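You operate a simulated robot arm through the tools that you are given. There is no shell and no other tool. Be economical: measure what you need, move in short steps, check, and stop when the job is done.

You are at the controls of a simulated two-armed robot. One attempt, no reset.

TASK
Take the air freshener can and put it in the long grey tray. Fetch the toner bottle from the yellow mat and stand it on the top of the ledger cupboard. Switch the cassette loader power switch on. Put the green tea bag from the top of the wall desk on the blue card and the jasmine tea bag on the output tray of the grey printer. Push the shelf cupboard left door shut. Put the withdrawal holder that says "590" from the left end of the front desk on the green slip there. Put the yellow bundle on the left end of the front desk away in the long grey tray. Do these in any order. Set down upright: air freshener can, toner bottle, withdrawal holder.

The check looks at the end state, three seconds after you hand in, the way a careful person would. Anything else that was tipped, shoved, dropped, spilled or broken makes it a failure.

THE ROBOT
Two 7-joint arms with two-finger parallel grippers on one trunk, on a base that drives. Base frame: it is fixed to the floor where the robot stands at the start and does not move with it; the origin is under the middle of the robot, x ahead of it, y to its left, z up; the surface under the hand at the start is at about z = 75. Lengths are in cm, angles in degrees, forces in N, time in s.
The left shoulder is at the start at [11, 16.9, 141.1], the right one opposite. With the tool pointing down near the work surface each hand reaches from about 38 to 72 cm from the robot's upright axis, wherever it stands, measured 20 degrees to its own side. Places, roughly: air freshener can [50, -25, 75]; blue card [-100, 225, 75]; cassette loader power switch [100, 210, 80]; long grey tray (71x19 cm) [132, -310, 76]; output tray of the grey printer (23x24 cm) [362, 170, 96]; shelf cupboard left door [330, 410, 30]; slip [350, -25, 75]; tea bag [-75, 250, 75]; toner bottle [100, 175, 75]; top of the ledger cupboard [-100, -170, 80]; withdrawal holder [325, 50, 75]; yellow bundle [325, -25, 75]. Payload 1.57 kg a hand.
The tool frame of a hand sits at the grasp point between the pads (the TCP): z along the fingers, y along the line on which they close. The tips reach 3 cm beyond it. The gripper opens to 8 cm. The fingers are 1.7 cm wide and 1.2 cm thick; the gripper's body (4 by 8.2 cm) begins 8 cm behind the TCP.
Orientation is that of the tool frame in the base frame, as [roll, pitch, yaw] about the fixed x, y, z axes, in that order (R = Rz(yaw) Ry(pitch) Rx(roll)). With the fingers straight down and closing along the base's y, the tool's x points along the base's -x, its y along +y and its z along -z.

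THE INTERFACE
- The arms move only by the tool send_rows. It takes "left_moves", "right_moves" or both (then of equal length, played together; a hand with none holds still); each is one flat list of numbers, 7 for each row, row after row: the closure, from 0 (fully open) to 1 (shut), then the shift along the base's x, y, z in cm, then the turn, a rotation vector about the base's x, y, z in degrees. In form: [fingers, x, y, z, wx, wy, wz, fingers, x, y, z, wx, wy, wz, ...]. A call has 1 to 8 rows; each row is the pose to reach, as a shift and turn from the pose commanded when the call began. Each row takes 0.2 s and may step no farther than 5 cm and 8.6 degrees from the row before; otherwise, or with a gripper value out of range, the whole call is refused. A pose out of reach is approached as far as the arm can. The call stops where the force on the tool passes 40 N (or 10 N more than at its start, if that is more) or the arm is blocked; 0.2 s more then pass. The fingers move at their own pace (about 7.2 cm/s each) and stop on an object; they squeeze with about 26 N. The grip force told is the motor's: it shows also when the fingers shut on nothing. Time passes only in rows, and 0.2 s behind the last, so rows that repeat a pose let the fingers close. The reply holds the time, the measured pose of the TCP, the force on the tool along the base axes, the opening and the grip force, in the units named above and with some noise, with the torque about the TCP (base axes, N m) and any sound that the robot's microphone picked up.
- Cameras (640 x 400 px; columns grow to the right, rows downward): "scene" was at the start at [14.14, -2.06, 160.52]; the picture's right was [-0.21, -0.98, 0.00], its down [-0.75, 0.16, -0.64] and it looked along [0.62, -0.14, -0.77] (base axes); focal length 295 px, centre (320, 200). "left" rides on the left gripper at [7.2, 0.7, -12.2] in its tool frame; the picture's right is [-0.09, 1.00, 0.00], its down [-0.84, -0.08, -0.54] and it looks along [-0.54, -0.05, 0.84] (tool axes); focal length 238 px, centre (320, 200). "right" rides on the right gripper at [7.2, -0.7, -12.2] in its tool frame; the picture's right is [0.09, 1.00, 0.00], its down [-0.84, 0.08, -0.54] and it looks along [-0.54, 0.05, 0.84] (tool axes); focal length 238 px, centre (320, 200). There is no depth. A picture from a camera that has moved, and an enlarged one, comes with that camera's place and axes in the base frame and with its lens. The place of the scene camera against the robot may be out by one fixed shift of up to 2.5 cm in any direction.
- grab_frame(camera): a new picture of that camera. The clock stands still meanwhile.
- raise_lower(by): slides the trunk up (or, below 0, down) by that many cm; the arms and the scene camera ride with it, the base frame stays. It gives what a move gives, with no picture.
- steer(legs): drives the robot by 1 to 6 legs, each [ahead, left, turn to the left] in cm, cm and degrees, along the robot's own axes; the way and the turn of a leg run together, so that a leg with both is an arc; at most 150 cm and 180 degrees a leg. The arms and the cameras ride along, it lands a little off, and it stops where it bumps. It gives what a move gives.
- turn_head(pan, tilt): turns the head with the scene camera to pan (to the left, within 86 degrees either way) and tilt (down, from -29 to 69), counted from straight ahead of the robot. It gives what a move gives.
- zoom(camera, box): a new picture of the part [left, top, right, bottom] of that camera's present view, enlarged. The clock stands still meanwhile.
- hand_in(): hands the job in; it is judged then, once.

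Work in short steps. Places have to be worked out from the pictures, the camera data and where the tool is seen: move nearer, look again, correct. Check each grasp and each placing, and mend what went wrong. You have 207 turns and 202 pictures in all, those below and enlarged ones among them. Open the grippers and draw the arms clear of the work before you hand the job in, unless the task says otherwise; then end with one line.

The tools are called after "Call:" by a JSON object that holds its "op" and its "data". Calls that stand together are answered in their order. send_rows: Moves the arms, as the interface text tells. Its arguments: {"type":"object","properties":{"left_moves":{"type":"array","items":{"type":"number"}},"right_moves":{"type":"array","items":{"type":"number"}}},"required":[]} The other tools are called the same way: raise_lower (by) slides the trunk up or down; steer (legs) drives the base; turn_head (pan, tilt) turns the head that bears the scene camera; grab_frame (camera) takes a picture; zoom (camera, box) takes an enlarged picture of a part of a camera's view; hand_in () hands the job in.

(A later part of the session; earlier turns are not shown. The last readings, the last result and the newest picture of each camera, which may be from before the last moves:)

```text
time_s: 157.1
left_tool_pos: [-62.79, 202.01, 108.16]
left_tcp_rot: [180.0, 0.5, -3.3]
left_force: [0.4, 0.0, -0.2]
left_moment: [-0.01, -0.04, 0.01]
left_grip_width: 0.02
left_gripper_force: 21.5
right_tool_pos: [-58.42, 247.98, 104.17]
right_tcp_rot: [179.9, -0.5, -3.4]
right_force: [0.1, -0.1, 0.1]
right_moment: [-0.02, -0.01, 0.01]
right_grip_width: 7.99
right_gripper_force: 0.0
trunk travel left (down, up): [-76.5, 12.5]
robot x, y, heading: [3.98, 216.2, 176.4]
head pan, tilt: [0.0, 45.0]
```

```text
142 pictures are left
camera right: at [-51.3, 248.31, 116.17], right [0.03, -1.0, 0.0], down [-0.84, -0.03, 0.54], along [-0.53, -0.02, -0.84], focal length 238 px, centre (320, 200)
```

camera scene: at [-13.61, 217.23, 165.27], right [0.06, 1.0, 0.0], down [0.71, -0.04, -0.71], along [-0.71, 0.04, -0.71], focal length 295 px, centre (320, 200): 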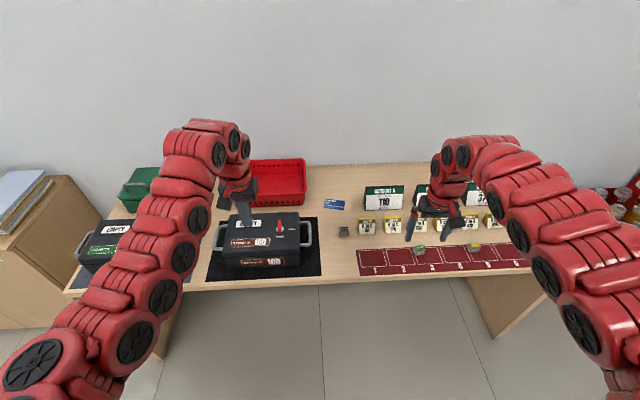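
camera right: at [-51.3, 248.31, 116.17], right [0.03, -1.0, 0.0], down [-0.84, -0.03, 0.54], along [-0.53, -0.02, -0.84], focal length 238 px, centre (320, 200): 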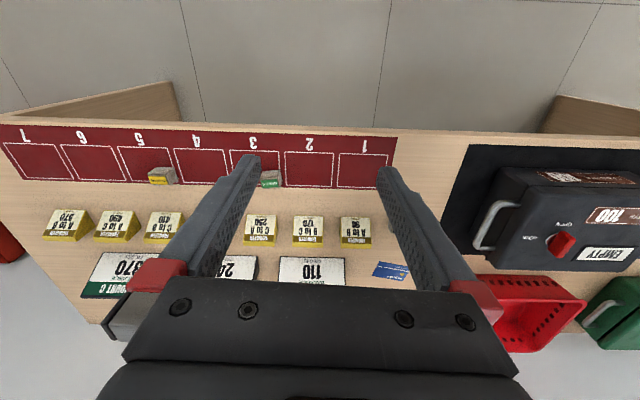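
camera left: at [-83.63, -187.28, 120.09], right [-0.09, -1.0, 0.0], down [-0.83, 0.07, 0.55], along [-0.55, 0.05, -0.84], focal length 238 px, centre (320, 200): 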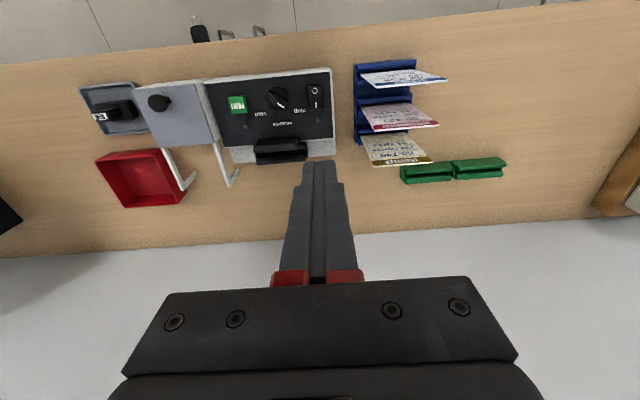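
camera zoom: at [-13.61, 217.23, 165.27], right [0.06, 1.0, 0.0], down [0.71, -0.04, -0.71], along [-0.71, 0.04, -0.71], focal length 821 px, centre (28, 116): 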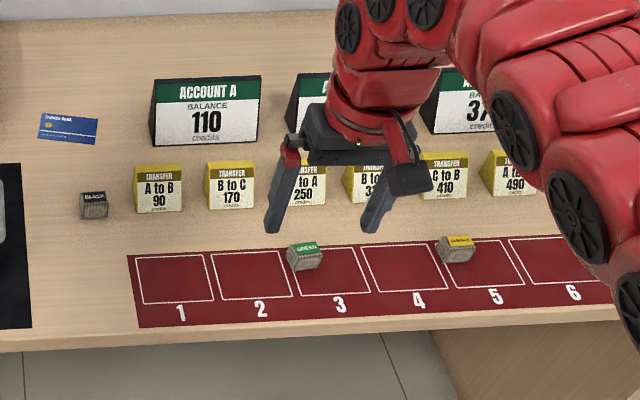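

Three small boxes: one black-tagged, one "GREEN", one yellow. I zoom to read the yellow one.

Call:
{"op": "zoom", "data": {"camera": "scene", "box": [400, 230, 500, 280]}}

Call:
{"op": "zoom", "data": {"camera": "scene", "box": [320, 190, 420, 270]}}

Call:
{"op": "zoom", "data": {"camera": "right", "box": [120, 140, 300, 210]}}

```text
6.40 times, centred on (450, 255) of scene
camera zoom: at [-13.61, 217.23, 165.27], right [0.06, 1.0, 0.0], down [0.71, -0.04, -0.71], along [-0.71, 0.04, -0.71], focal length 1889 px, centre (-512, -152)
```

zoom: 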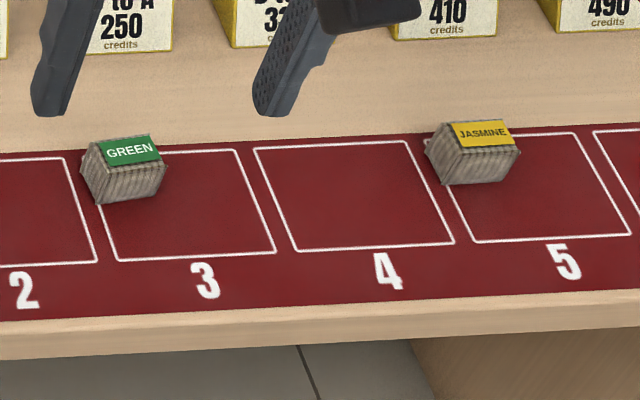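

```text
5.00 times, centred on (370, 230) of scene
camera zoom: at [-13.61, 217.23, 165.27], right [0.06, 1.0, 0.0], down [0.71, -0.04, -0.71], along [-0.71, 0.04, -0.71], focal length 1476 px, centre (70, 50)
```

zoom: 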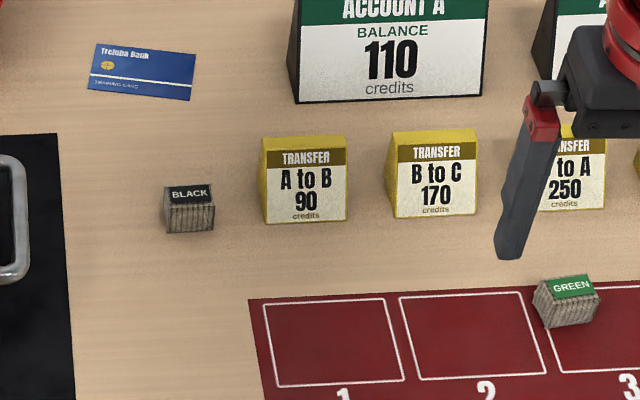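

```text
3.56 times, centred on (210, 175) of right
camera zoom: at [-51.3, 248.31, 116.17], right [0.03, -1.0, 0.0], down [-0.84, -0.03, 0.54], along [-0.53, -0.02, -0.84], focal length 848 px, centre (711, 289)
```

zoom: 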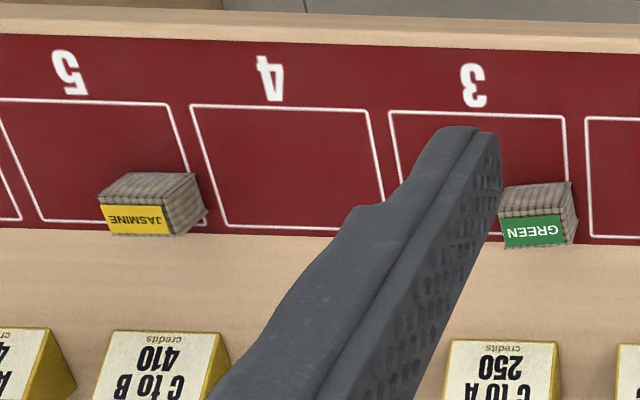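

Green bag at about [-72,256.8], jasmine at [-72,276.8], blue card near [-100,228.3]. I shift the base so that both hands face the bags.

Call:
{"op": "steer", "data": {"legs": [[12, -50, 3.5]]}}

Call:
{"op": "send_rows", "data": {"left_moves": [0, 0, 0, 0, 0, 0, 0, 0, 0, 0, 0, 0, 0, 0]}}

Call:
{"op": "grab_frame", "data": {"camera": "left"}}

Call:
{"op": "grab_frame", "data": {"camera": "right"}}

```text
time_s: 160.1
left_tool_pos: [-72.57, 247.47, 108.16]
left_tcp_rot: [-180.0, 0.6, 0.9]
left_force: [-0.5, 0.1, 0.3]
left_moment: [-0.01, -0.04, -0.02]
left_grip_width: 0.0
left_gripper_force: 21.1
right_tool_pos: [-71.37, 293.77, 104.05]
right_tcp_rot: [-179.9, -0.5, 0.8]
right_force: [0.0, 0.1, 0.8]
right_moment: [0.04, 0.02, 0.02]
right_grip_width: 7.98
right_gripper_force: 0.0
trunk travel left (down, up): [-76.5, 12.5]
robot x, y, heading: [-6.7, 267.05, -178.9]
head pan, tilt: [0.0, 45.0]
```

```text
time_s: 160.7
left_tool_pos: [-72.48, 247.45, 108.09]
left_tcp_rot: [179.8, 0.6, 1.0]
left_force: [0.3, -0.2, -0.6]
left_moment: [-0.03, -0.01, 0.0]
left_grip_width: 7.97
left_gripper_force: 0.6
right_tool_pos: [-71.3, 293.8, 104.07]
right_tcp_rot: [-180.0, -0.5, 0.8]
right_force: [-0.1, 0.6, -0.3]
right_moment: [0.02, 0.0, 0.0]
right_grip_width: 8.01
right_gripper_force: 0.1
trunk travel left (down, up): [-76.5, 12.5]
robot x, y, heading: [-6.7, 267.41, -179.5]
head pan, tilt: [0.0, 45.0]
```

```text
138 pictures are left
camera left: at [-65.14, 246.92, 120.12], right [-0.08, -1.0, 0.0], down [-0.83, 0.06, 0.55], along [-0.55, 0.04, -0.84], focal length 238 px, centre (320, 200)
```

left: 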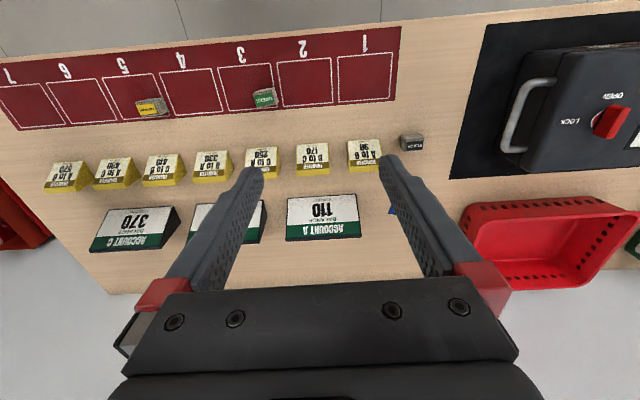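

```text
137 pictures are left
camera right: at [-64.25, 294.58, 116.16], right [0.11, -0.99, 0.0], down [-0.84, -0.09, 0.54], along [-0.53, -0.06, -0.84], focal length 238 px, centre (320, 200)
```

right: 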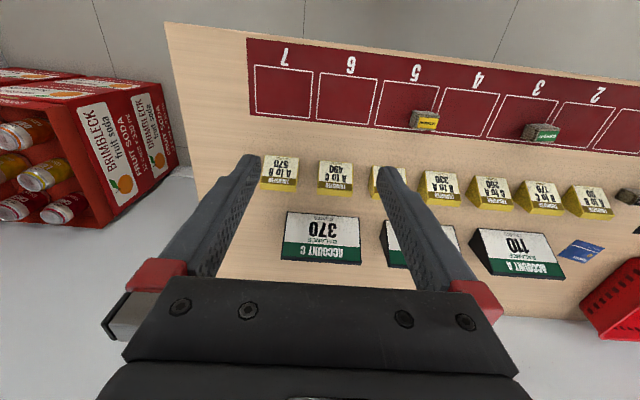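

Both bags confirmed. I bring both hands above them at z≈90.

Call:
{"op": "send_rows", "data": {"left_moves": [0, 0, 2.4, -4, 0, 0, 0, 0, 0, 4.8, -8, 0, 0, 0, 0, 0, 7.2, -12, 0, 0, 0, 0, 0.2, 9.4, -16, 0, 0, 0, 0, 0.2, 9.4, -18, 0, 0, 0], "right_moves": [0, -0.2, -3.5, -3, 0, 0, 0, 0, -0.4, -7, -6, 0, 0, 0, 0, -0.6, -10.5, -9, 0, 0, 0, 0, -0.8, -14, -12, 0, 0, 0, 0, -0.9, -17.2, -14, 0, 0, 0]}}

Call:
{"op": "grab_frame", "data": {"camera": "left"}}

Call:
{"op": "grab_frame", "data": {"camera": "right"}}

```text
time_s: 161.9
left_tool_pos: [-72.37, 256.61, 90.12]
left_tcp_rot: [-180.0, 0.6, 1.0]
left_force: [-0.4, 0.4, 0.6]
left_moment: [0.0, 0.04, -0.02]
left_grip_width: 7.99
left_gripper_force: 0.1
right_tool_pos: [-72.28, 276.74, 89.97]
right_tcp_rot: [-180.0, -0.5, 0.7]
right_force: [0.4, 0.1, 1.1]
right_moment: [0.04, 0.03, 0.01]
right_grip_width: 7.99
right_gripper_force: 0.0
trunk travel left (down, up): [-76.5, 12.5]
robot x, y, heading: [-6.93, 267.1, -179.1]
head pan, tilt: [0.0, 45.0]
```

```text
136 pictures are left
camera left: at [-65.07, 256.07, 102.12], right [-0.07, -1.0, 0.0], down [-0.83, 0.06, 0.55], along [-0.55, 0.04, -0.83], focal length 238 px, centre (320, 200)
```

left: 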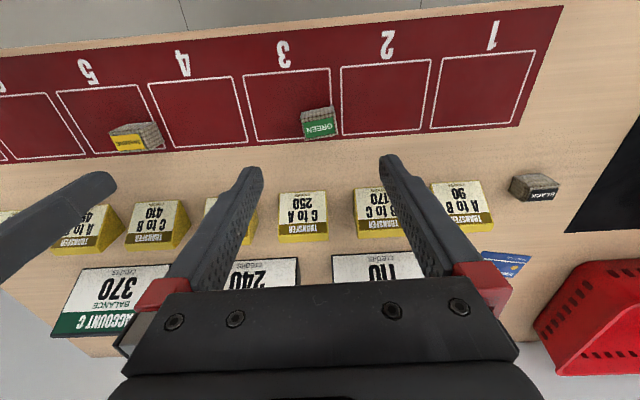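

```text
135 pictures are left
camera right: at [-65.16, 277.44, 102.12], right [0.1, -0.99, 0.0], down [-0.84, -0.09, 0.53], along [-0.53, -0.05, -0.85], focal length 238 px, centre (320, 200)
```

right: 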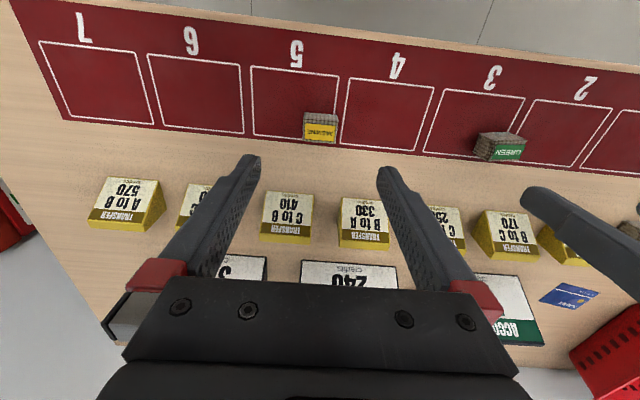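

Both hands are aligned. Descend to TCP z≈78.8 and close on both bags.

Call:
{"op": "send_rows", "data": {"left_moves": [0, 0.2, 0.1, -4, 0, 0, 0, 0, 0.2, 0.1, -8, 0, 0, 0, 0, 0.2, 0.1, -10.5, 0, 0, 0, 0, 0.2, 0.1, -11.3, 0, 0, 0, 1, 0.2, 0.1, -11.3, 0, 0, 0, 1, 0.2, 0.1, -11.3, 0, 0, 0, 1, 0.2, 0.1, -11.3, 0, 0, 0], "right_moves": [0, 0.1, 0, -4, 0, 0, 0, 0, 0.1, 0, -8, 0, 0, 0, 0, 0.1, 0, -10.5, 0, 0, 0, 0, 0.1, 0, -11.2, 0, 0, 0, 1, 0.1, 0, -11.2, 0, 0, 0, 1, 0.1, 0, -11.2, 0, 0, 0, 1, 0.1, 0, -11.2, 0, 0, 0]}}

Call:
{"op": "grab_frame", "data": {"camera": "left"}}

Call:
{"op": "grab_frame", "data": {"camera": "right"}}

```text
time_s: 163.5
left_tool_pos: [-71.99, 256.82, 78.84]
left_tcp_rot: [180.0, 0.6, 0.9]
left_force: [0.1, -0.5, -0.5]
left_moment: [0.02, -0.02, -0.03]
left_grip_width: 3.33
left_gripper_force: 26.5
right_tool_pos: [-72.06, 276.71, 78.81]
right_tcp_rot: [-180.0, -0.4, 0.7]
right_force: [-1.0, 0.2, 1.0]
right_moment: [-0.02, -0.01, -0.02]
right_grip_width: 3.29
right_gripper_force: 25.3
trunk travel left (down, up): [-76.5, 12.5]
robot x, y, heading: [-6.85, 267.06, -179.2]
head pan, tilt: [0.0, 45.0]
```

```text
134 pictures are left
camera left: at [-64.78, 256.31, 90.84], right [-0.08, -1.0, 0.0], down [-0.83, 0.06, 0.55], along [-0.55, 0.04, -0.83], focal length 238 px, centre (320, 200)
```

left: 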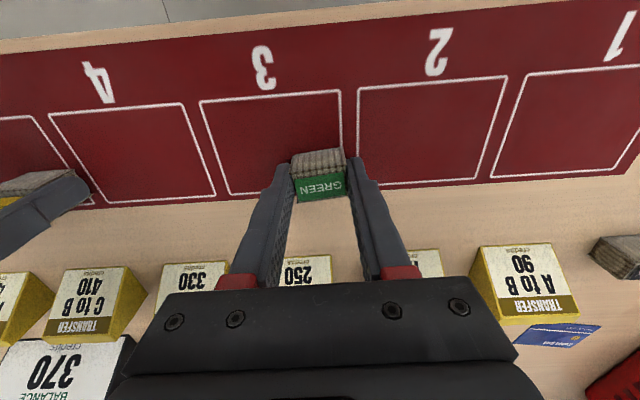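

```text
133 pictures are left
camera right: at [-64.96, 277.4, 90.94], right [0.1, -0.99, 0.0], down [-0.84, -0.09, 0.54], along [-0.53, -0.06, -0.84], focal length 238 px, centre (320, 200)
```

right: 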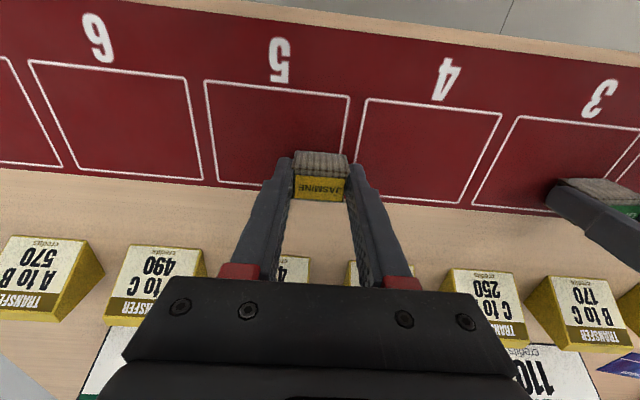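

Both bags are held (3.3 cm). I lift both, then move the base so that the left hand reaches the blue card.

Call:
{"op": "send_rows", "data": {"left_moves": [1, 0, 0, 4, 0, 0, 0, 1, 0, 0, 8, 0, 0, 0, 1, 0, 0, 12, 0, 0, 0, 1, 0, 0, 16, 0, 0, 0, 1, 0, 0, 20, 0, 0, 0, 1, 0, 0, 24, 0, 0, 0], "right_moves": [1, 0, 1, 4, 0, 0, 0, 1, 0, 3, 8, 0, 0, 0, 1, 0, 5, 12, 0, 0, 0, 1, 0, 7, 16, 0, 0, 0, 1, 0, 8, 20, 0, 0, 0, 1, 0, 8, 24, 0, 0, 0]}}

Call:
{"op": "steer", "data": {"legs": [[0, 21, -0.5], [20, 0, 0]]}}

Call:
{"op": "grab_frame", "data": {"camera": "left"}}

Call:
{"op": "grab_frame", "data": {"camera": "scene"}}

```text
time_s: 164.9
left_tool_pos: [-71.67, 257.01, 102.98]
left_tcp_rot: [179.9, 0.6, 0.9]
left_force: [0.2, 0.3, 0.6]
left_moment: [0.01, 0.05, 0.04]
left_grip_width: 3.32
left_gripper_force: 26.2
right_tool_pos: [-72.04, 284.59, 102.89]
right_tcp_rot: [-179.8, -0.4, 0.6]
right_force: [0.2, -0.5, -0.7]
right_moment: [0.03, 0.0, -0.02]
right_grip_width: 3.28
right_gripper_force: 25.9
trunk travel left (down, up): [-76.5, 12.5]
robot x, y, heading: [-7.11, 266.7, -178.9]
head pan, tilt: [0.0, 45.0]
```

```text
time_s: 167.7
left_tool_pos: [-91.39, 236.46, 102.7]
left_tcp_rot: [-180.0, 0.6, 0.3]
left_force: [0.6, 0.2, 0.5]
left_moment: [0.01, 0.01, 0.01]
left_grip_width: 3.3
left_gripper_force: 26.2
right_tool_pos: [-91.78, 264.2, 102.82]
right_tcp_rot: [-180.0, -0.6, 0.2]
right_force: [0.8, -0.5, 0.2]
right_moment: [0.0, 0.0, 0.03]
right_grip_width: 3.31
right_gripper_force: 25.8
trunk travel left (down, up): [-76.5, 12.5]
robot x, y, heading: [-26.14, 246.12, -179.7]
head pan, tilt: [0.0, 45.0]
```

```text
132 pictures are left
camera left: at [-84.21, 235.85, 114.77], right [-0.08, -1.0, 0.0], down [-0.83, 0.07, 0.55], along [-0.55, 0.05, -0.83], focal length 238 px, centre (320, 200)
```

left: 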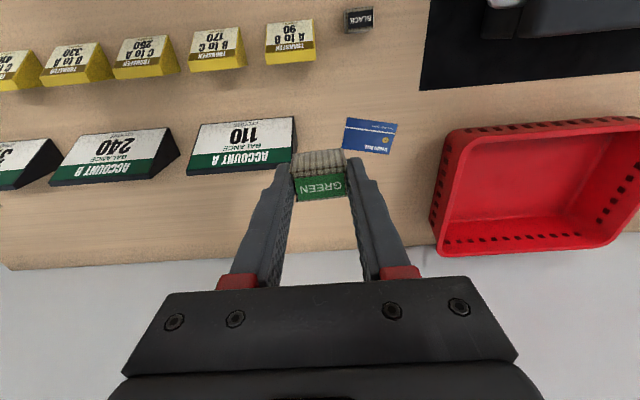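

```text
131 pictures are left
camera scene: at [-44.05, 245.4, 165.28], right [-0.01, 1.0, 0.0], down [0.71, 0.0, -0.71], along [-0.71, 0.0, -0.71], focal length 295 px, centre (320, 200)
```

scene: 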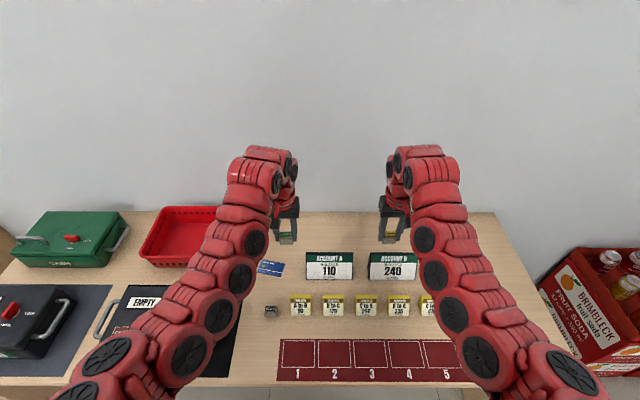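

Card centre at [-98.2,228.6]. I drive 6 cm nearer and bring the left hand over the card.

Call:
{"op": "steer", "data": {"legs": [[6, 0, 0]]}}

Call:
{"op": "send_rows", "data": {"left_moves": [1, 0, -4, 0, 0, 0, 0, 1, -0.8, -7.7, -2, 0, 0, 0, 1, -0.8, -7.7, -6, 0, 0, 0, 1, -0.8, -7.7, -10, 0, 0, 0, 1, -0.8, -7.7, -14, 0, 0, 0]}}

Call:
{"op": "grab_frame", "data": {"camera": "left"}}

```text
time_s: 168.7
left_tool_pos: [-97.16, 236.41, 102.93]
left_tcp_rot: [-179.9, 0.8, 0.4]
left_force: [0.0, 0.3, 0.1]
left_moment: [-0.01, 0.04, 0.0]
left_grip_width: 3.28
left_gripper_force: 26.2
right_tool_pos: [-97.45, 264.02, 102.95]
right_tcp_rot: [180.0, -0.4, 0.2]
right_force: [-1.0, -0.7, -0.3]
right_moment: [0.01, 0.0, -0.03]
right_grip_width: 3.29
right_gripper_force: 25.9
trunk travel left (down, up): [-76.5, 12.5]
robot x, y, heading: [-32.34, 246.22, -179.5]
head pan, tilt: [0.0, 45.0]
```

```text
time_s: 169.9
left_tool_pos: [-98.13, 228.59, 88.75]
left_tcp_rot: [180.0, 0.6, 0.4]
left_force: [1.0, 0.6, -0.4]
left_moment: [-0.01, 0.0, 0.02]
left_grip_width: 3.28
left_gripper_force: 25.9
right_tool_pos: [-97.62, 263.97, 102.81]
right_tcp_rot: [-180.0, -0.5, 0.3]
right_force: [0.3, 0.1, -0.5]
right_moment: [0.02, -0.01, 0.01]
right_grip_width: 3.3
right_gripper_force: 26.3
trunk travel left (down, up): [-76.5, 12.5]
robot x, y, heading: [-31.76, 245.91, -179.6]
head pan, tilt: [0.0, 45.0]
```

```text
130 pictures are left
camera left: at [-90.88, 227.96, 100.69], right [-0.08, -1.0, 0.0], down [-0.83, 0.07, 0.55], along [-0.55, 0.05, -0.83], focal length 238 px, centre (320, 200)
```

left: 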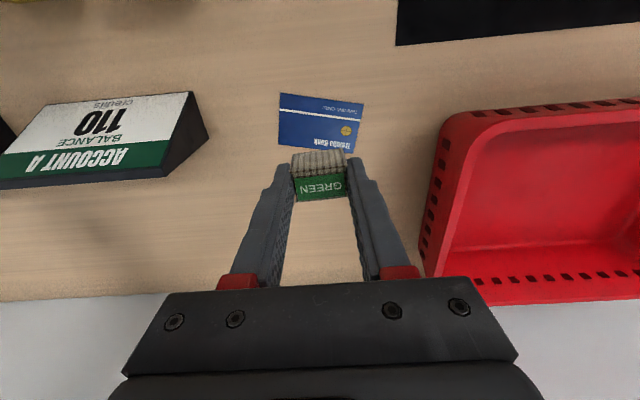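

Aligned over the card. Descend to the same grip height and release.

Call:
{"op": "send_rows", "data": {"left_moves": [1, 0.1, 0, -4, 0, 0, 0, 1, 0.1, 0, -8, 0, 0, 0, 1, 0.1, 0, -9.5, 0, 0, 0, 1, 0.1, 0, -10.1, 0, 0, 0]}}

Call:
{"op": "send_rows", "data": {"left_moves": [0.5, 0, 0, 0, 0, 0, 0, 0.3, 0, 0, 0, 0, 0, 0, 0.3, 0, 0, 0.5, 0, 0, 0, 0.3, 0, 0, 4, 0, 0, 0, 0.3, 0, 0, 8, 0, 0, 0, 0.3, 0, 0, 12, 0, 0, 0, 0.3, 0, 0, 16, 0, 0, 0]}}

Call:
{"op": "grab_frame", "data": {"camera": "left"}}

```text
time_s: 170.9
left_tool_pos: [-98.18, 228.73, 78.94]
left_tcp_rot: [179.9, 0.9, 0.5]
left_force: [-1.3, -0.7, 14.8]
left_moment: [-0.28, -0.04, 0.01]
left_grip_width: 3.3
left_gripper_force: 26.0
right_tool_pos: [-97.38, 264.0, 102.95]
right_tcp_rot: [-179.9, -0.5, 0.3]
right_force: [0.5, 0.0, -0.4]
right_moment: [-0.02, -0.02, 0.03]
right_grip_width: 3.28
right_gripper_force: 25.9
trunk travel left (down, up): [-76.5, 12.5]
robot x, y, heading: [-32.15, 245.6, -179.6]
head pan, tilt: [0.0, 45.0]
```

```text
time_s: 172.5
left_tool_pos: [-97.96, 228.64, 94.75]
left_tcp_rot: [180.0, 0.5, 0.4]
left_force: [0.6, -0.2, 0.3]
left_moment: [-0.01, -0.01, -0.02]
left_grip_width: 5.59
left_gripper_force: 0.1
right_tool_pos: [-97.5, 264.06, 102.9]
right_tcp_rot: [180.0, -0.4, 0.2]
right_force: [0.2, -0.1, 0.4]
right_moment: [-0.02, 0.02, -0.05]
right_grip_width: 3.27
right_gripper_force: 26.4
trunk travel left (down, up): [-76.5, 12.5]
robot x, y, heading: [-32.36, 246.02, -179.8]
head pan, tilt: [0.0, 45.0]
```

```text
129 pictures are left
camera left: at [-90.64, 228.09, 106.78], right [-0.08, -1.0, 0.0], down [-0.83, 0.07, 0.55], along [-0.55, 0.05, -0.83], focal length 238 px, centre (320, 200)
```

left: 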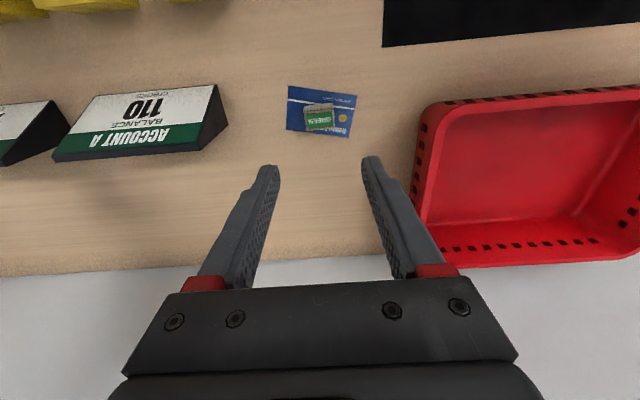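

The green bag lies on the blue card. Now with jasmine in the right hand I back off, turn round, and drive past the main desk's left end toward the front desk.

Call:
{"op": "steer", "data": {"legs": [[-45, 0, 0], [0, 0, -179.8], [0, 96, 0], [120, 0, 0]]}}

Call:
{"op": "turn_head", "data": {"pan": -20, "tilt": 22}}

Call:
{"op": "grab_frame", "data": {"camera": "scene"}}

Call:
{"op": "turn_head", "data": {"pan": 30, "tilt": 25}}

Call:
{"op": "grab_frame", "data": {"camera": "scene"}}

```text
time_s: 192.7
left_tool_pos: [191.13, 367.33, 94.8]
left_tcp_rot: [180.0, 0.6, -177.4]
left_force: [0.1, 0.8, -0.8]
left_moment: [0.0, 0.01, -0.01]
left_grip_width: 5.6
left_gripper_force: 0.0
right_tool_pos: [191.83, 332.07, 102.85]
right_tcp_rot: [180.0, -0.6, -177.6]
right_force: [0.3, 0.0, 0.0]
right_moment: [0.0, -0.03, -0.02]
right_grip_width: 3.32
right_gripper_force: 26.5
trunk travel left (down, up): [-76.5, 12.5]
robot x, y, heading: [126.16, 348.07, 2.5]
head pan, tilt: [0.0, 45.0]
```

```text
time_s: 193.6
left_tool_pos: [191.06, 367.25, 94.86]
left_tcp_rot: [180.0, 0.6, -177.5]
left_force: [0.1, -0.8, -0.9]
left_moment: [0.02, -0.03, -0.01]
left_grip_width: 5.58
left_gripper_force: 0.1
right_tool_pos: [191.97, 332.02, 102.81]
right_tcp_rot: [180.0, -0.5, -177.6]
right_force: [-0.1, -0.2, -0.5]
right_moment: [0.0, 0.02, -0.01]
right_grip_width: 3.3
right_gripper_force: 25.9
trunk travel left (down, up): [-76.5, 12.5]
robot x, y, heading: [126.34, 347.77, 2.6]
head pan, tilt: [-20.0, 22.0]
```

```text
128 pictures are left
camera scene: at [141.61, 344.85, 168.8], right [-0.3, -0.95, 0.0], down [-0.36, 0.11, -0.93], along [0.88, -0.28, -0.38], focal length 295 px, centre (320, 200)
```

scene: 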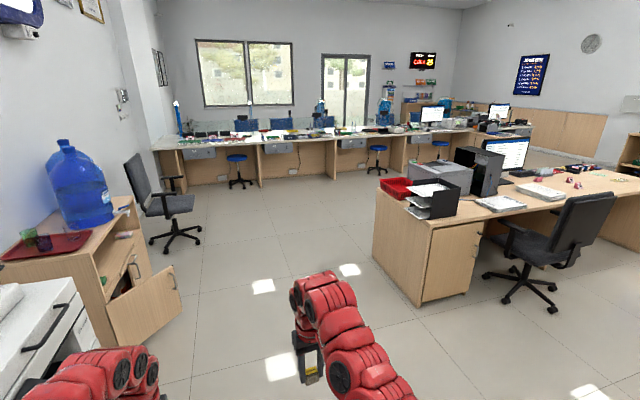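

```text
time_s: 194.7
left_tool_pos: [191.13, 367.43, 94.79]
left_tcp_rot: [180.0, 0.6, -177.5]
left_force: [0.3, 0.2, -0.1]
left_moment: [-0.03, 0.03, 0.02]
left_grip_width: 5.58
left_gripper_force: 0.1
right_tool_pos: [191.78, 332.06, 102.85]
right_tcp_rot: [179.9, -0.5, -177.6]
right_force: [-0.5, -0.2, 0.1]
right_moment: [-0.03, 0.01, 0.02]
right_grip_width: 3.3
right_gripper_force: 25.7
trunk travel left (down, up): [-76.5, 12.5]
robot x, y, heading: [126.23, 347.41, 2.5]
head pan, tilt: [30.0, 25.0]
```

```text
127 pictures are left
camera scene: at [140.55, 352.58, 168.33], right [0.54, -0.84, 0.0], down [-0.36, -0.23, -0.91], along [0.76, 0.49, -0.42], focal length 295 px, centre (320, 200)
```

scene: 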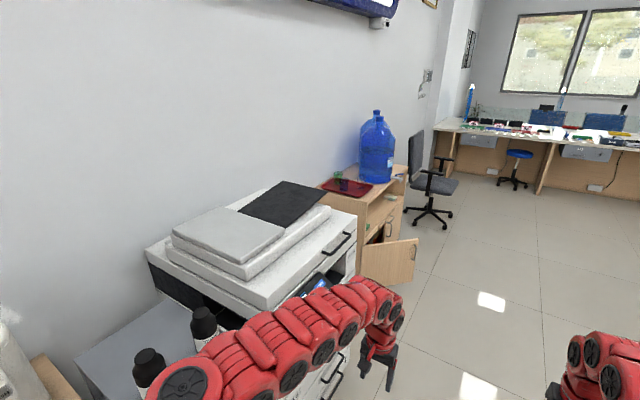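

I zoom on the grey printer at the front desk, to see where its output tray lies.

Call:
{"op": "turn_head", "data": {"pan": -20, "tilt": 22}}

Call:
{"op": "zoom", "data": {"camera": "scene", "box": [350, 120, 570, 260]}}

Call:
{"op": "zoom", "data": {"camera": "scene", "box": [20, 180, 220, 340]}}

```text
time_s: 195.9
left_tool_pos: [191.16, 367.34, 94.78]
left_tcp_rot: [180.0, 0.7, -177.5]
left_force: [0.2, 0.1, -0.6]
left_moment: [0.0, -0.03, -0.05]
left_grip_width: 5.63
left_gripper_force: 0.1
right_tool_pos: [191.87, 331.97, 102.82]
right_tcp_rot: [-180.0, -0.5, -177.6]
right_force: [0.5, -0.2, 1.6]
right_moment: [0.0, 0.04, -0.02]
right_grip_width: 3.26
right_gripper_force: 26.1
trunk travel left (down, up): [-76.5, 12.5]
robot x, y, heading: [126.19, 348.03, 2.5]
head pan, tilt: [-20.0, 22.0]
```

```text
2.86 times, centred on (460, 190) of scene
camera zoom: at [141.63, 344.85, 168.81], right [-0.3, -0.95, 0.0], down [-0.36, 0.11, -0.93], along [0.88, -0.28, -0.37], focal length 843 px, centre (-80, 229)
```

zoom: 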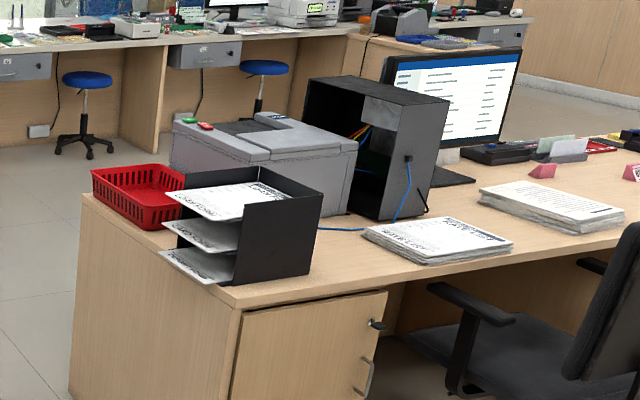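

```text
2.50 times, centred on (120, 260) of scene
camera zoom: at [141.63, 344.85, 168.81], right [-0.3, -0.95, 0.0], down [-0.36, 0.11, -0.93], along [0.88, -0.28, -0.37], focal length 738 px, centre (820, 50)
```

zoom: 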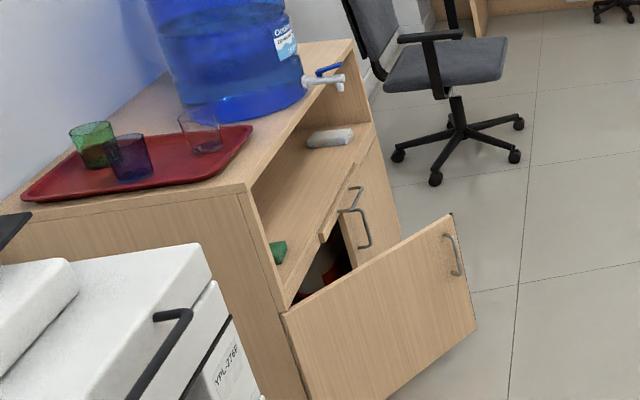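

The output tray is the recess on the printer's top, nearest to the far (+x) side of the front desk. I raise, drive around the desk's end to the far side, and turn to face it.

Call:
{"op": "raise_lower", "data": {"by": 12}}

Call:
{"op": "steer", "data": {"legs": [[50, -30, -2.5], [150, 0, 0], [120, 0, 0], [0, 0, 180], [0, 60, 0]]}}

Call:
{"op": "turn_head", "data": {"pan": 10, "tilt": 28}}

Call:
{"op": "grab_frame", "data": {"camera": "scene"}}

```text
time_s: 197.4
left_tool_pos: [191.02, 367.34, 106.72]
left_tcp_rot: [-179.9, 0.6, -177.3]
left_force: [1.0, 0.8, 0.1]
left_moment: [0.01, 0.02, -0.03]
left_grip_width: 5.58
left_gripper_force: 0.1
right_tool_pos: [191.95, 331.94, 114.86]
right_tcp_rot: [-180.0, -0.6, -177.7]
right_force: [-0.1, -0.1, -0.5]
right_moment: [0.01, 0.0, 0.02]
right_grip_width: 3.27
right_gripper_force: 25.9
trunk travel left (down, up): [-88.5, 0.5]
robot x, y, heading: [126.28, 347.79, 2.4]
head pan, tilt: [-20.0, 22.0]
```

```text
time_s: 223.8
left_tool_pos: [381.57, 238.72, 106.73]
left_tcp_rot: [179.9, 0.5, 1.1]
left_force: [0.4, -0.4, 0.6]
left_moment: [0.0, 0.02, 0.01]
left_grip_width: 5.6
left_gripper_force: 0.1
right_tool_pos: [381.61, 274.13, 114.83]
right_tcp_rot: [-180.0, -0.5, 0.8]
right_force: [1.2, -0.3, 0.6]
right_moment: [0.0, -0.04, 0.01]
right_grip_width: 3.28
right_gripper_force: 25.8
trunk travel left (down, up): [-88.5, 0.5]
robot x, y, heading: [446.82, 256.55, -179.2]
head pan, tilt: [-20.0, 22.0]
```

```text
time_s: 224.7
left_tool_pos: [381.47, 238.83, 106.72]
left_tcp_rot: [180.0, 0.6, 1.0]
left_force: [-0.2, 0.2, -0.5]
left_moment: [0.03, -0.03, 0.0]
left_grip_width: 5.61
left_gripper_force: 0.0
right_tool_pos: [381.56, 274.08, 114.83]
right_tcp_rot: [-179.9, -0.4, 0.8]
right_force: [0.0, 0.5, -0.7]
right_moment: [-0.02, -0.02, 0.06]
right_grip_width: 3.27
right_gripper_force: 26.1
trunk travel left (down, up): [-88.5, 0.5]
robot x, y, heading: [446.9, 256.55, -179.0]
head pan, tilt: [10.0, 28.0]
```

```text
124 pictures are left
camera scene: at [428.6, 254.34, 179.85], right [-0.19, 0.98, 0.0], down [0.46, 0.09, -0.88], along [-0.87, -0.17, -0.47], focal length 295 px, centre (320, 200)
```

scene: 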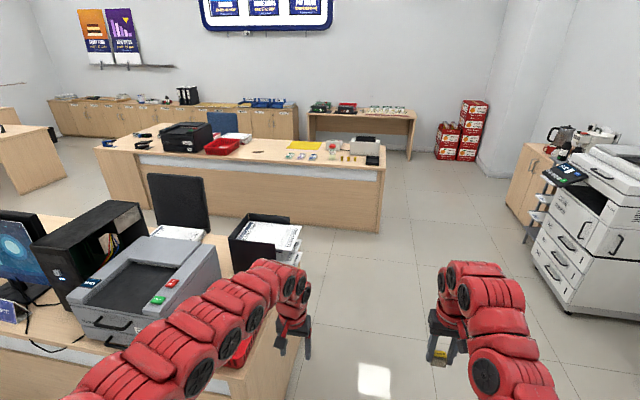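

The black recess on the printer top, centre near [358,168], matches. I raise the left hand out of the way and shift over in front of it, then look with the right wrist camera.

Call:
{"op": "send_rows", "data": {"left_moves": [0.3, 0, -1, 4.5, 0, 0, 0, 0.3, 0, -2, 9, 0, 0, 0, 0.3, 0, -3, 13.5, 0, 0, 0, 0.3, 0, -4, 18, 0, 0, 0, 0.3, 0, -5, 22, 0, 0, 0]}}

Call:
{"op": "steer", "data": {"legs": [[0, 100, -1], [10, 0, 0]]}}

Call:
{"op": "grab_frame", "data": {"camera": "right"}}

Call:
{"op": "grab_frame", "data": {"camera": "scene"}}

```text
time_s: 225.9
left_tool_pos: [381.63, 233.73, 128.89]
left_tcp_rot: [180.0, 0.6, 1.0]
left_force: [-0.3, -0.5, -1.1]
left_moment: [0.02, 0.03, 0.0]
left_grip_width: 5.6
left_gripper_force: 0.1
right_tool_pos: [381.57, 274.08, 114.77]
right_tcp_rot: [-180.0, -0.4, 0.7]
right_force: [-0.2, 0.0, 0.0]
right_moment: [-0.02, 0.03, 0.03]
right_grip_width: 3.3
right_gripper_force: 25.9
trunk travel left (down, up): [-88.5, 0.5]
robot x, y, heading: [446.84, 256.49, -179.1]
head pan, tilt: [10.0, 28.0]
```

```text
time_s: 231.9
left_tool_pos: [372.04, 134.09, 129.0]
left_tcp_rot: [180.0, 0.7, 0.0]
left_force: [-0.1, 0.0, -0.1]
left_moment: [0.02, 0.0, 0.04]
left_grip_width: 5.59
left_gripper_force: 0.0
right_tool_pos: [372.9, 174.33, 114.87]
right_tcp_rot: [-180.0, -0.3, -0.2]
right_force: [0.1, -0.1, 0.7]
right_moment: [0.03, 0.02, -0.01]
right_grip_width: 3.33
right_gripper_force: 25.9
trunk travel left (down, up): [-88.5, 0.5]
robot x, y, heading: [437.58, 155.49, 180.0]
head pan, tilt: [10.0, 28.0]
```

```text
123 pictures are left
camera right: at [379.96, 174.98, 127.11], right [0.09, -1.0, 0.0], down [-0.84, -0.07, 0.54], along [-0.53, -0.05, -0.84], focal length 238 px, centre (320, 200)
```

right: 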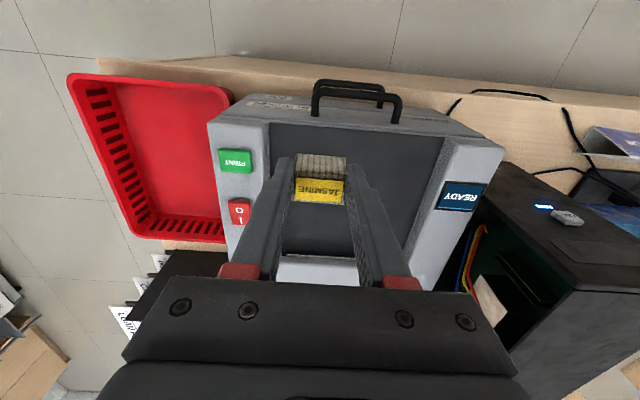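

```text
122 pictures are left
camera scene: at [419.57, 153.69, 179.88], right [-0.17, 0.99, 0.0], down [0.46, 0.08, -0.88], along [-0.87, -0.15, -0.47], focal length 295 px, centre (320, 200)
```

scene: 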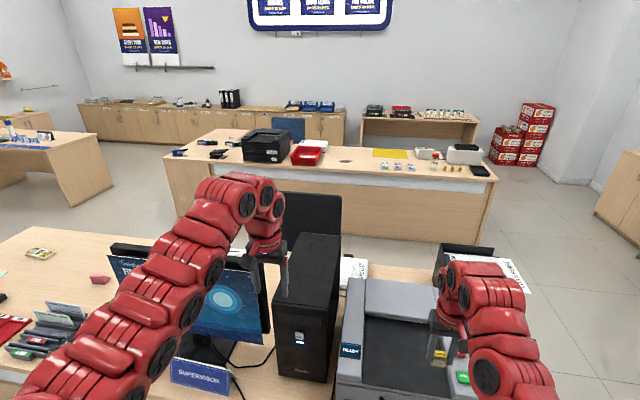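

Recess spans x 347–371, y 157–181. I drive 12 cm ahead and lower the bag into the middle of the recess.

Call:
{"op": "steer", "data": {"legs": [[12, 0, 0]]}}

Call:
{"op": "send_rows", "data": {"right_moves": [1, 0, -2.5, -2, 0, 0, 0, 1, 0, -4.8, -5, 0, 0, 0, 1, 0, -4.8, -9, 0, 0, 0, 1, 0, -4.8, -12, 0, 0, 0]}}

Call:
{"op": "grab_frame", "data": {"camera": "right"}}

```text
time_s: 233.2
left_tool_pos: [360.21, 134.27, 128.95]
left_tcp_rot: [-179.9, 0.7, -0.1]
left_force: [-0.1, -0.7, 0.2]
left_moment: [-0.02, 0.03, -0.01]
left_grip_width: 5.62
left_gripper_force: 0.0
right_tool_pos: [361.08, 174.47, 115.06]
right_tcp_rot: [-180.0, -0.4, -0.4]
right_force: [-0.1, 0.3, 0.4]
right_moment: [0.02, 0.02, 0.01]
right_grip_width: 3.27
right_gripper_force: 26.1
trunk travel left (down, up): [-88.5, 0.5]
robot x, y, heading: [425.59, 156.06, 179.6]
head pan, tilt: [10.0, 28.0]
```

```text
time_s: 234.2
left_tool_pos: [359.89, 134.25, 128.71]
left_tcp_rot: [-180.0, 0.6, -0.1]
left_force: [0.4, 0.2, -0.1]
left_moment: [0.0, 0.0, 0.02]
left_grip_width: 5.6
left_gripper_force: 0.0
right_tool_pos: [360.98, 169.71, 102.88]
right_tcp_rot: [-179.9, -0.4, -0.4]
right_force: [0.2, -0.1, 0.4]
right_moment: [-0.01, 0.0, 0.02]
right_grip_width: 3.28
right_gripper_force: 26.0
trunk travel left (down, up): [-88.5, 0.5]
robot x, y, heading: [425.81, 155.48, 179.8]
head pan, tilt: [10.0, 28.0]
```

```text
121 pictures are left
camera right: at [368.04, 170.36, 115.03], right [0.09, -1.0, 0.0], down [-0.84, -0.07, 0.54], along [-0.53, -0.05, -0.84], focal length 238 px, centre (320, 200)
```

right: 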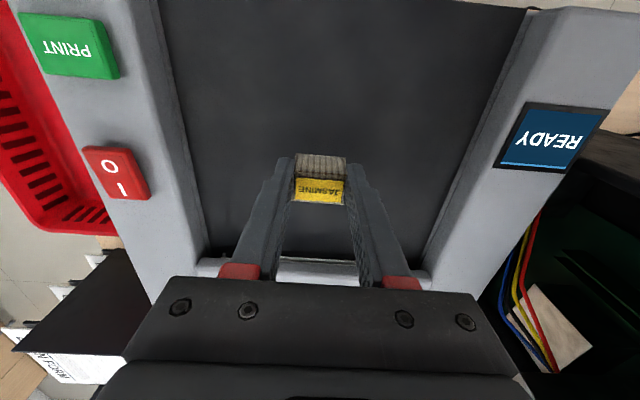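

Well over the tray. Creep down until contact.

Call:
{"op": "send_rows", "data": {"right_moves": [1, 0, 0, -1, 0, 0, 0, 1, 0, 0, -2, 0, 0, 0, 1, 0, 0, -2.6, 0, 0, 0]}}

Call:
{"op": "send_rows", "data": {"right_moves": [1, 0, 0, -0.4, 0, 0, 0, 1, 0, 0, -0.7, 0, 0, 0]}}

Call:
{"op": "send_rows", "data": {"right_moves": [1, 0, 0, -0.4, 0, 0, 0, 1, 0, 0, -0.7, 0, 0, 0]}}

```text
time_s: 235.0
left_tool_pos: [360.05, 134.2, 128.83]
left_tcp_rot: [180.0, 0.6, -0.2]
left_force: [0.2, 0.1, 0.7]
left_moment: [0.04, -0.02, -0.02]
left_grip_width: 5.6
left_gripper_force: 0.1
right_tool_pos: [360.87, 169.74, 100.42]
right_tcp_rot: [-179.9, -0.6, -0.4]
right_force: [0.3, 0.2, -0.6]
right_moment: [0.02, 0.01, -0.01]
right_grip_width: 3.31
right_gripper_force: 26.2
trunk travel left (down, up): [-88.5, 0.5]
robot x, y, heading: [426.0, 155.95, 179.5]
head pan, tilt: [10.0, 28.0]
```

```text
time_s: 235.6
left_tool_pos: [360.26, 134.13, 129.02]
left_tcp_rot: [-180.0, 0.7, -0.2]
left_force: [-0.7, 0.3, 0.1]
left_moment: [-0.01, 0.01, -0.01]
left_grip_width: 5.61
left_gripper_force: 0.1
right_tool_pos: [360.9, 169.68, 100.02]
right_tcp_rot: [-179.9, -0.1, -0.4]
right_force: [-0.7, 1.0, 28.7]
right_moment: [0.03, -0.03, -0.06]
right_grip_width: 3.26
right_gripper_force: 26.4
trunk travel left (down, up): [-88.5, 0.5]
robot x, y, heading: [425.97, 155.83, 179.6]
head pan, tilt: [10.0, 28.0]
```

```text
time_s: 236.2
left_tool_pos: [360.23, 134.17, 129.08]
left_tcp_rot: [-179.9, 0.7, -0.2]
left_force: [-0.9, -0.1, 0.0]
left_moment: [0.0, 0.01, 0.01]
left_grip_width: 5.62
left_gripper_force: 0.0
right_tool_pos: [361.03, 169.74, 99.07]
right_tcp_rot: [-179.9, -0.1, -0.4]
right_force: [-5.0, 2.3, 32.6]
right_moment: [0.13, 0.22, -0.01]
right_grip_width: 3.45
right_gripper_force: 25.8
trunk travel left (down, up): [-88.5, 0.5]
robot x, y, heading: [425.89, 155.85, 179.6]
head pan, tilt: [10.0, 28.0]
```

Firm contact. I ease up slightly, open and rise.

Call:
{"op": "send_rows", "data": {"right_moves": [1, 0, 0, 0.4, 0, 0, 0, 0.5, 0, 0, 0.4, 0, 0, 0, 0.3, 0, 0, 0.5, 0, 0, 0, 0.3, 0, 0, 4, 0, 0, 0, 0.3, 0, 0, 8, 0, 0, 0, 0.3, 0, 0, 12, 0, 0, 0, 0.3, 0, 0, 16, 0, 0, 0]}}

Call:
{"op": "grab_frame", "data": {"camera": "right"}}

```text
time_s: 237.8
left_tool_pos: [360.09, 134.19, 128.89]
left_tcp_rot: [180.0, 0.6, -0.1]
left_force: [0.5, -0.9, -0.1]
left_moment: [0.02, -0.01, 0.0]
left_grip_width: 5.59
left_gripper_force: 0.1
right_tool_pos: [361.08, 169.62, 114.88]
right_tcp_rot: [-180.0, -0.5, -0.4]
right_force: [0.7, 0.2, -0.2]
right_moment: [0.06, 0.01, 0.01]
right_grip_width: 5.59
right_gripper_force: 0.0
trunk travel left (down, up): [-88.5, 0.5]
robot x, y, heading: [426.07, 155.68, 179.8]
head pan, tilt: [10.0, 28.0]
```

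```text
120 pictures are left
camera right: at [368.15, 170.28, 126.97], right [0.09, -1.0, 0.0], down [-0.84, -0.07, 0.54], along [-0.53, -0.05, -0.84], focal length 238 px, centre (320, 200)
```

right: 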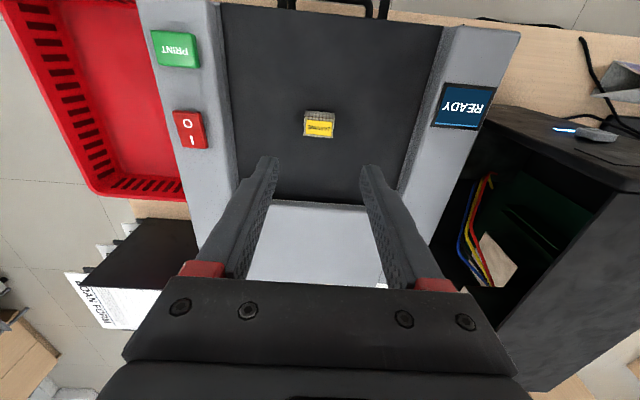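

Jasmine lies in the output tray. Next the cupboard door: back off, go to the cupboard, turn to face it, and look.

Call:
{"op": "steer", "data": {"legs": [[-25, 0, 0], [0, -140, 0], [0, 0, -90], [0, 100, 0]]}}

Call:
{"op": "turn_head", "data": {"pan": 0, "tilt": 50}}

Call:
{"op": "grab_frame", "data": {"camera": "scene"}}

```text
time_s: 254.9
left_tool_pos: [334.91, 368.68, 128.82]
left_tcp_rot: [179.9, 0.6, -92.5]
left_force: [-0.2, 0.7, -0.7]
left_moment: [0.0, 0.0, -0.01]
left_grip_width: 5.58
left_gripper_force: 0.1
right_tool_pos: [370.3, 366.18, 114.88]
right_tcp_rot: [179.9, -0.5, -92.8]
right_force: [-0.4, 0.0, -0.3]
right_moment: [0.0, 0.01, -0.03]
right_grip_width: 5.59
right_gripper_force: 0.1
trunk travel left (down, up): [-88.5, 0.5]
robot x, y, heading: [353.54, 302.05, 87.4]
head pan, tilt: [10.0, 28.0]
```

```text
time_s: 255.7
left_tool_pos: [334.9, 368.62, 128.82]
left_tcp_rot: [180.0, 0.6, -92.4]
left_force: [-0.1, 0.0, 1.3]
left_moment: [0.0, 0.02, -0.02]
left_grip_width: 5.61
left_gripper_force: 0.0
right_tool_pos: [370.28, 366.23, 114.82]
right_tcp_rot: [180.0, -0.5, -92.7]
right_force: [-0.1, 0.0, -0.3]
right_moment: [0.0, -0.01, -0.01]
right_grip_width: 5.56
right_gripper_force: 0.0
trunk travel left (down, up): [-88.5, 0.5]
robot x, y, heading: [354.36, 301.96, 87.3]
head pan, tilt: [0.0, 50.0]
```

```text
119 pictures are left
camera scene: at [353.05, 317.31, 176.58], right [1.0, -0.04, 0.0], down [-0.03, -0.76, -0.64], along [0.03, 0.64, -0.77], focal length 295 px, centre (320, 200)
```

scene: 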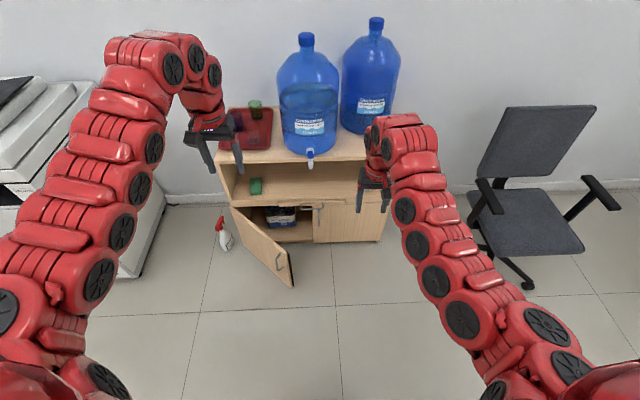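

Door free edge is at about [340,393.5], z 3–47, hinge near [308,422]. I close the left fingers, lower the trunk, and start tilting the left tool forward.

Call:
{"op": "raise_lower", "data": {"by": -72}}

Call:
{"op": "send_rows", "data": {"left_moves": [1, 0, 0, 0, 8, 0, 0, 1, 0, 0, -1, 16, 0, 0, 1, 0, 0, -2, 24, 0, 0, 1, 0, 0, -3, 32, 0, 0, 1, 0, 0, -4, 40, 0, 0, 1, 0, 0, -5, 48, 0, 0, 1, 0, 0, -6, 56, 0, 0, 1, 0, 0, -7, 60, 0, 0]}}

Call:
{"op": "grab_frame", "data": {"camera": "scene"}}

```text
refused: -72 is not a number from -40 to 40
```

```text
time_s: 257.5
left_tool_pos: [334.87, 368.68, 121.86]
left_tcp_rot: [175.5, 60.5, -95.1]
left_force: [-0.1, -1.3, -0.2]
left_moment: [-0.01, 0.01, -0.01]
left_grip_width: 0.0
left_gripper_force: 21.4
left hand out of reach, approached as far as the arm can: row 1, 2, 3
right_tool_pos: [370.43, 366.19, 114.71]
right_tcp_rot: [-179.9, -0.5, -92.7]
right_force: [-0.4, -0.5, 0.3]
right_moment: [-0.02, 0.01, 0.01]
right_grip_width: 5.59
right_gripper_force: 0.0
trunk travel left (down, up): [-88.5, 0.5]
robot x, y, heading: [353.77, 302.25, 87.4]
head pan, tilt: [0.0, 50.0]
```

```text
118 pictures are left
camera scene: at [353.2, 317.36, 176.57], right [1.0, -0.05, 0.0], down [-0.04, -0.77, -0.64], along [0.03, 0.64, -0.77], focal length 295 px, centre (320, 200)
```

scene: 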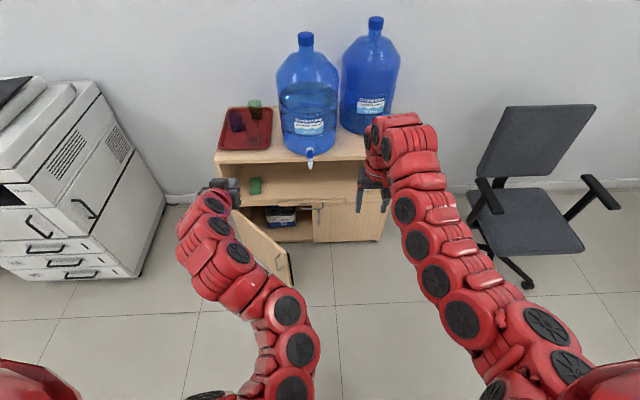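

The tilt worked. I lower the trunk 40 and check, in two stages.

Call:
{"op": "raise_lower", "data": {"by": -40}}

Call:
{"op": "raise_lower", "data": {"by": -35}}

Call:
{"op": "grab_frame", "data": {"camera": "scene"}}

Call:
{"op": "grab_frame", "data": {"camera": "left"}}

```text
time_s: 261.4
left_tool_pos: [334.78, 368.6, 81.83]
left_tcp_rot: [175.6, 60.6, -95.1]
left_force: [0.3, -0.2, -0.9]
left_moment: [0.0, 0.02, 0.03]
left_grip_width: 0.0
left_gripper_force: 21.4
right_tool_pos: [370.39, 366.22, 74.81]
right_tcp_rot: [-180.0, -0.4, -92.6]
right_force: [0.5, -0.1, 0.0]
right_moment: [-0.02, 0.02, 0.01]
right_grip_width: 5.6
right_gripper_force: 0.0
trunk travel left (down, up): [-48.5, 40.5]
robot x, y, heading: [354.05, 301.7, 87.4]
head pan, tilt: [0.0, 50.0]
```

```text
time_s: 264.8
left_tool_pos: [334.85, 368.62, 47.05]
left_tcp_rot: [175.7, 60.5, -95.1]
left_force: [-1.2, 0.2, 0.5]
left_moment: [-0.01, -0.02, -0.04]
left_grip_width: 0.02
left_gripper_force: 21.5
right_tool_pos: [370.22, 366.11, 39.74]
right_tcp_rot: [-179.9, -0.5, -92.6]
right_force: [0.3, 0.4, -0.4]
right_moment: [0.0, 0.02, 0.02]
right_grip_width: 5.61
right_gripper_force: 0.1
trunk travel left (down, up): [-13.5, 75.5]
robot x, y, heading: [353.41, 301.74, 87.6]
head pan, tilt: [0.0, 50.0]
```

```text
117 pictures are left
camera scene: at [353.07, 317.28, 101.58], right [1.0, -0.05, 0.0], down [-0.03, -0.77, -0.64], along [0.03, 0.64, -0.77], focal length 295 px, centre (320, 200)
```

scene: 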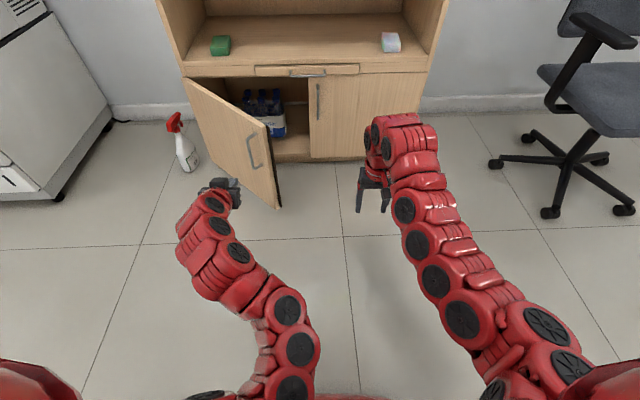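

```text
116 pictures are left
camera left: at [333.84, 354.43, 46.52], right [-0.99, 0.07, 0.12], down [0.11, -0.06, 0.99], along [0.07, 1.0, 0.05], focal length 238 px, centre (320, 200)
```

left: 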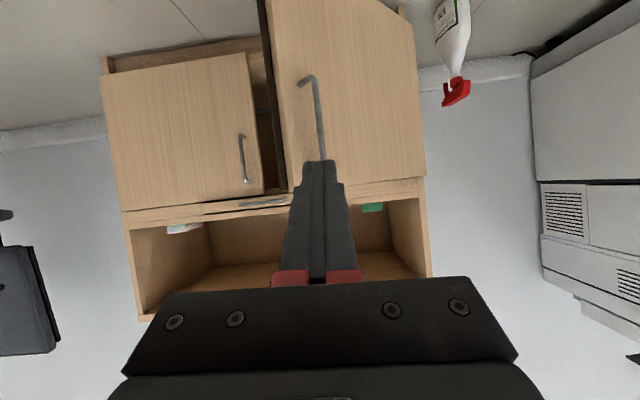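

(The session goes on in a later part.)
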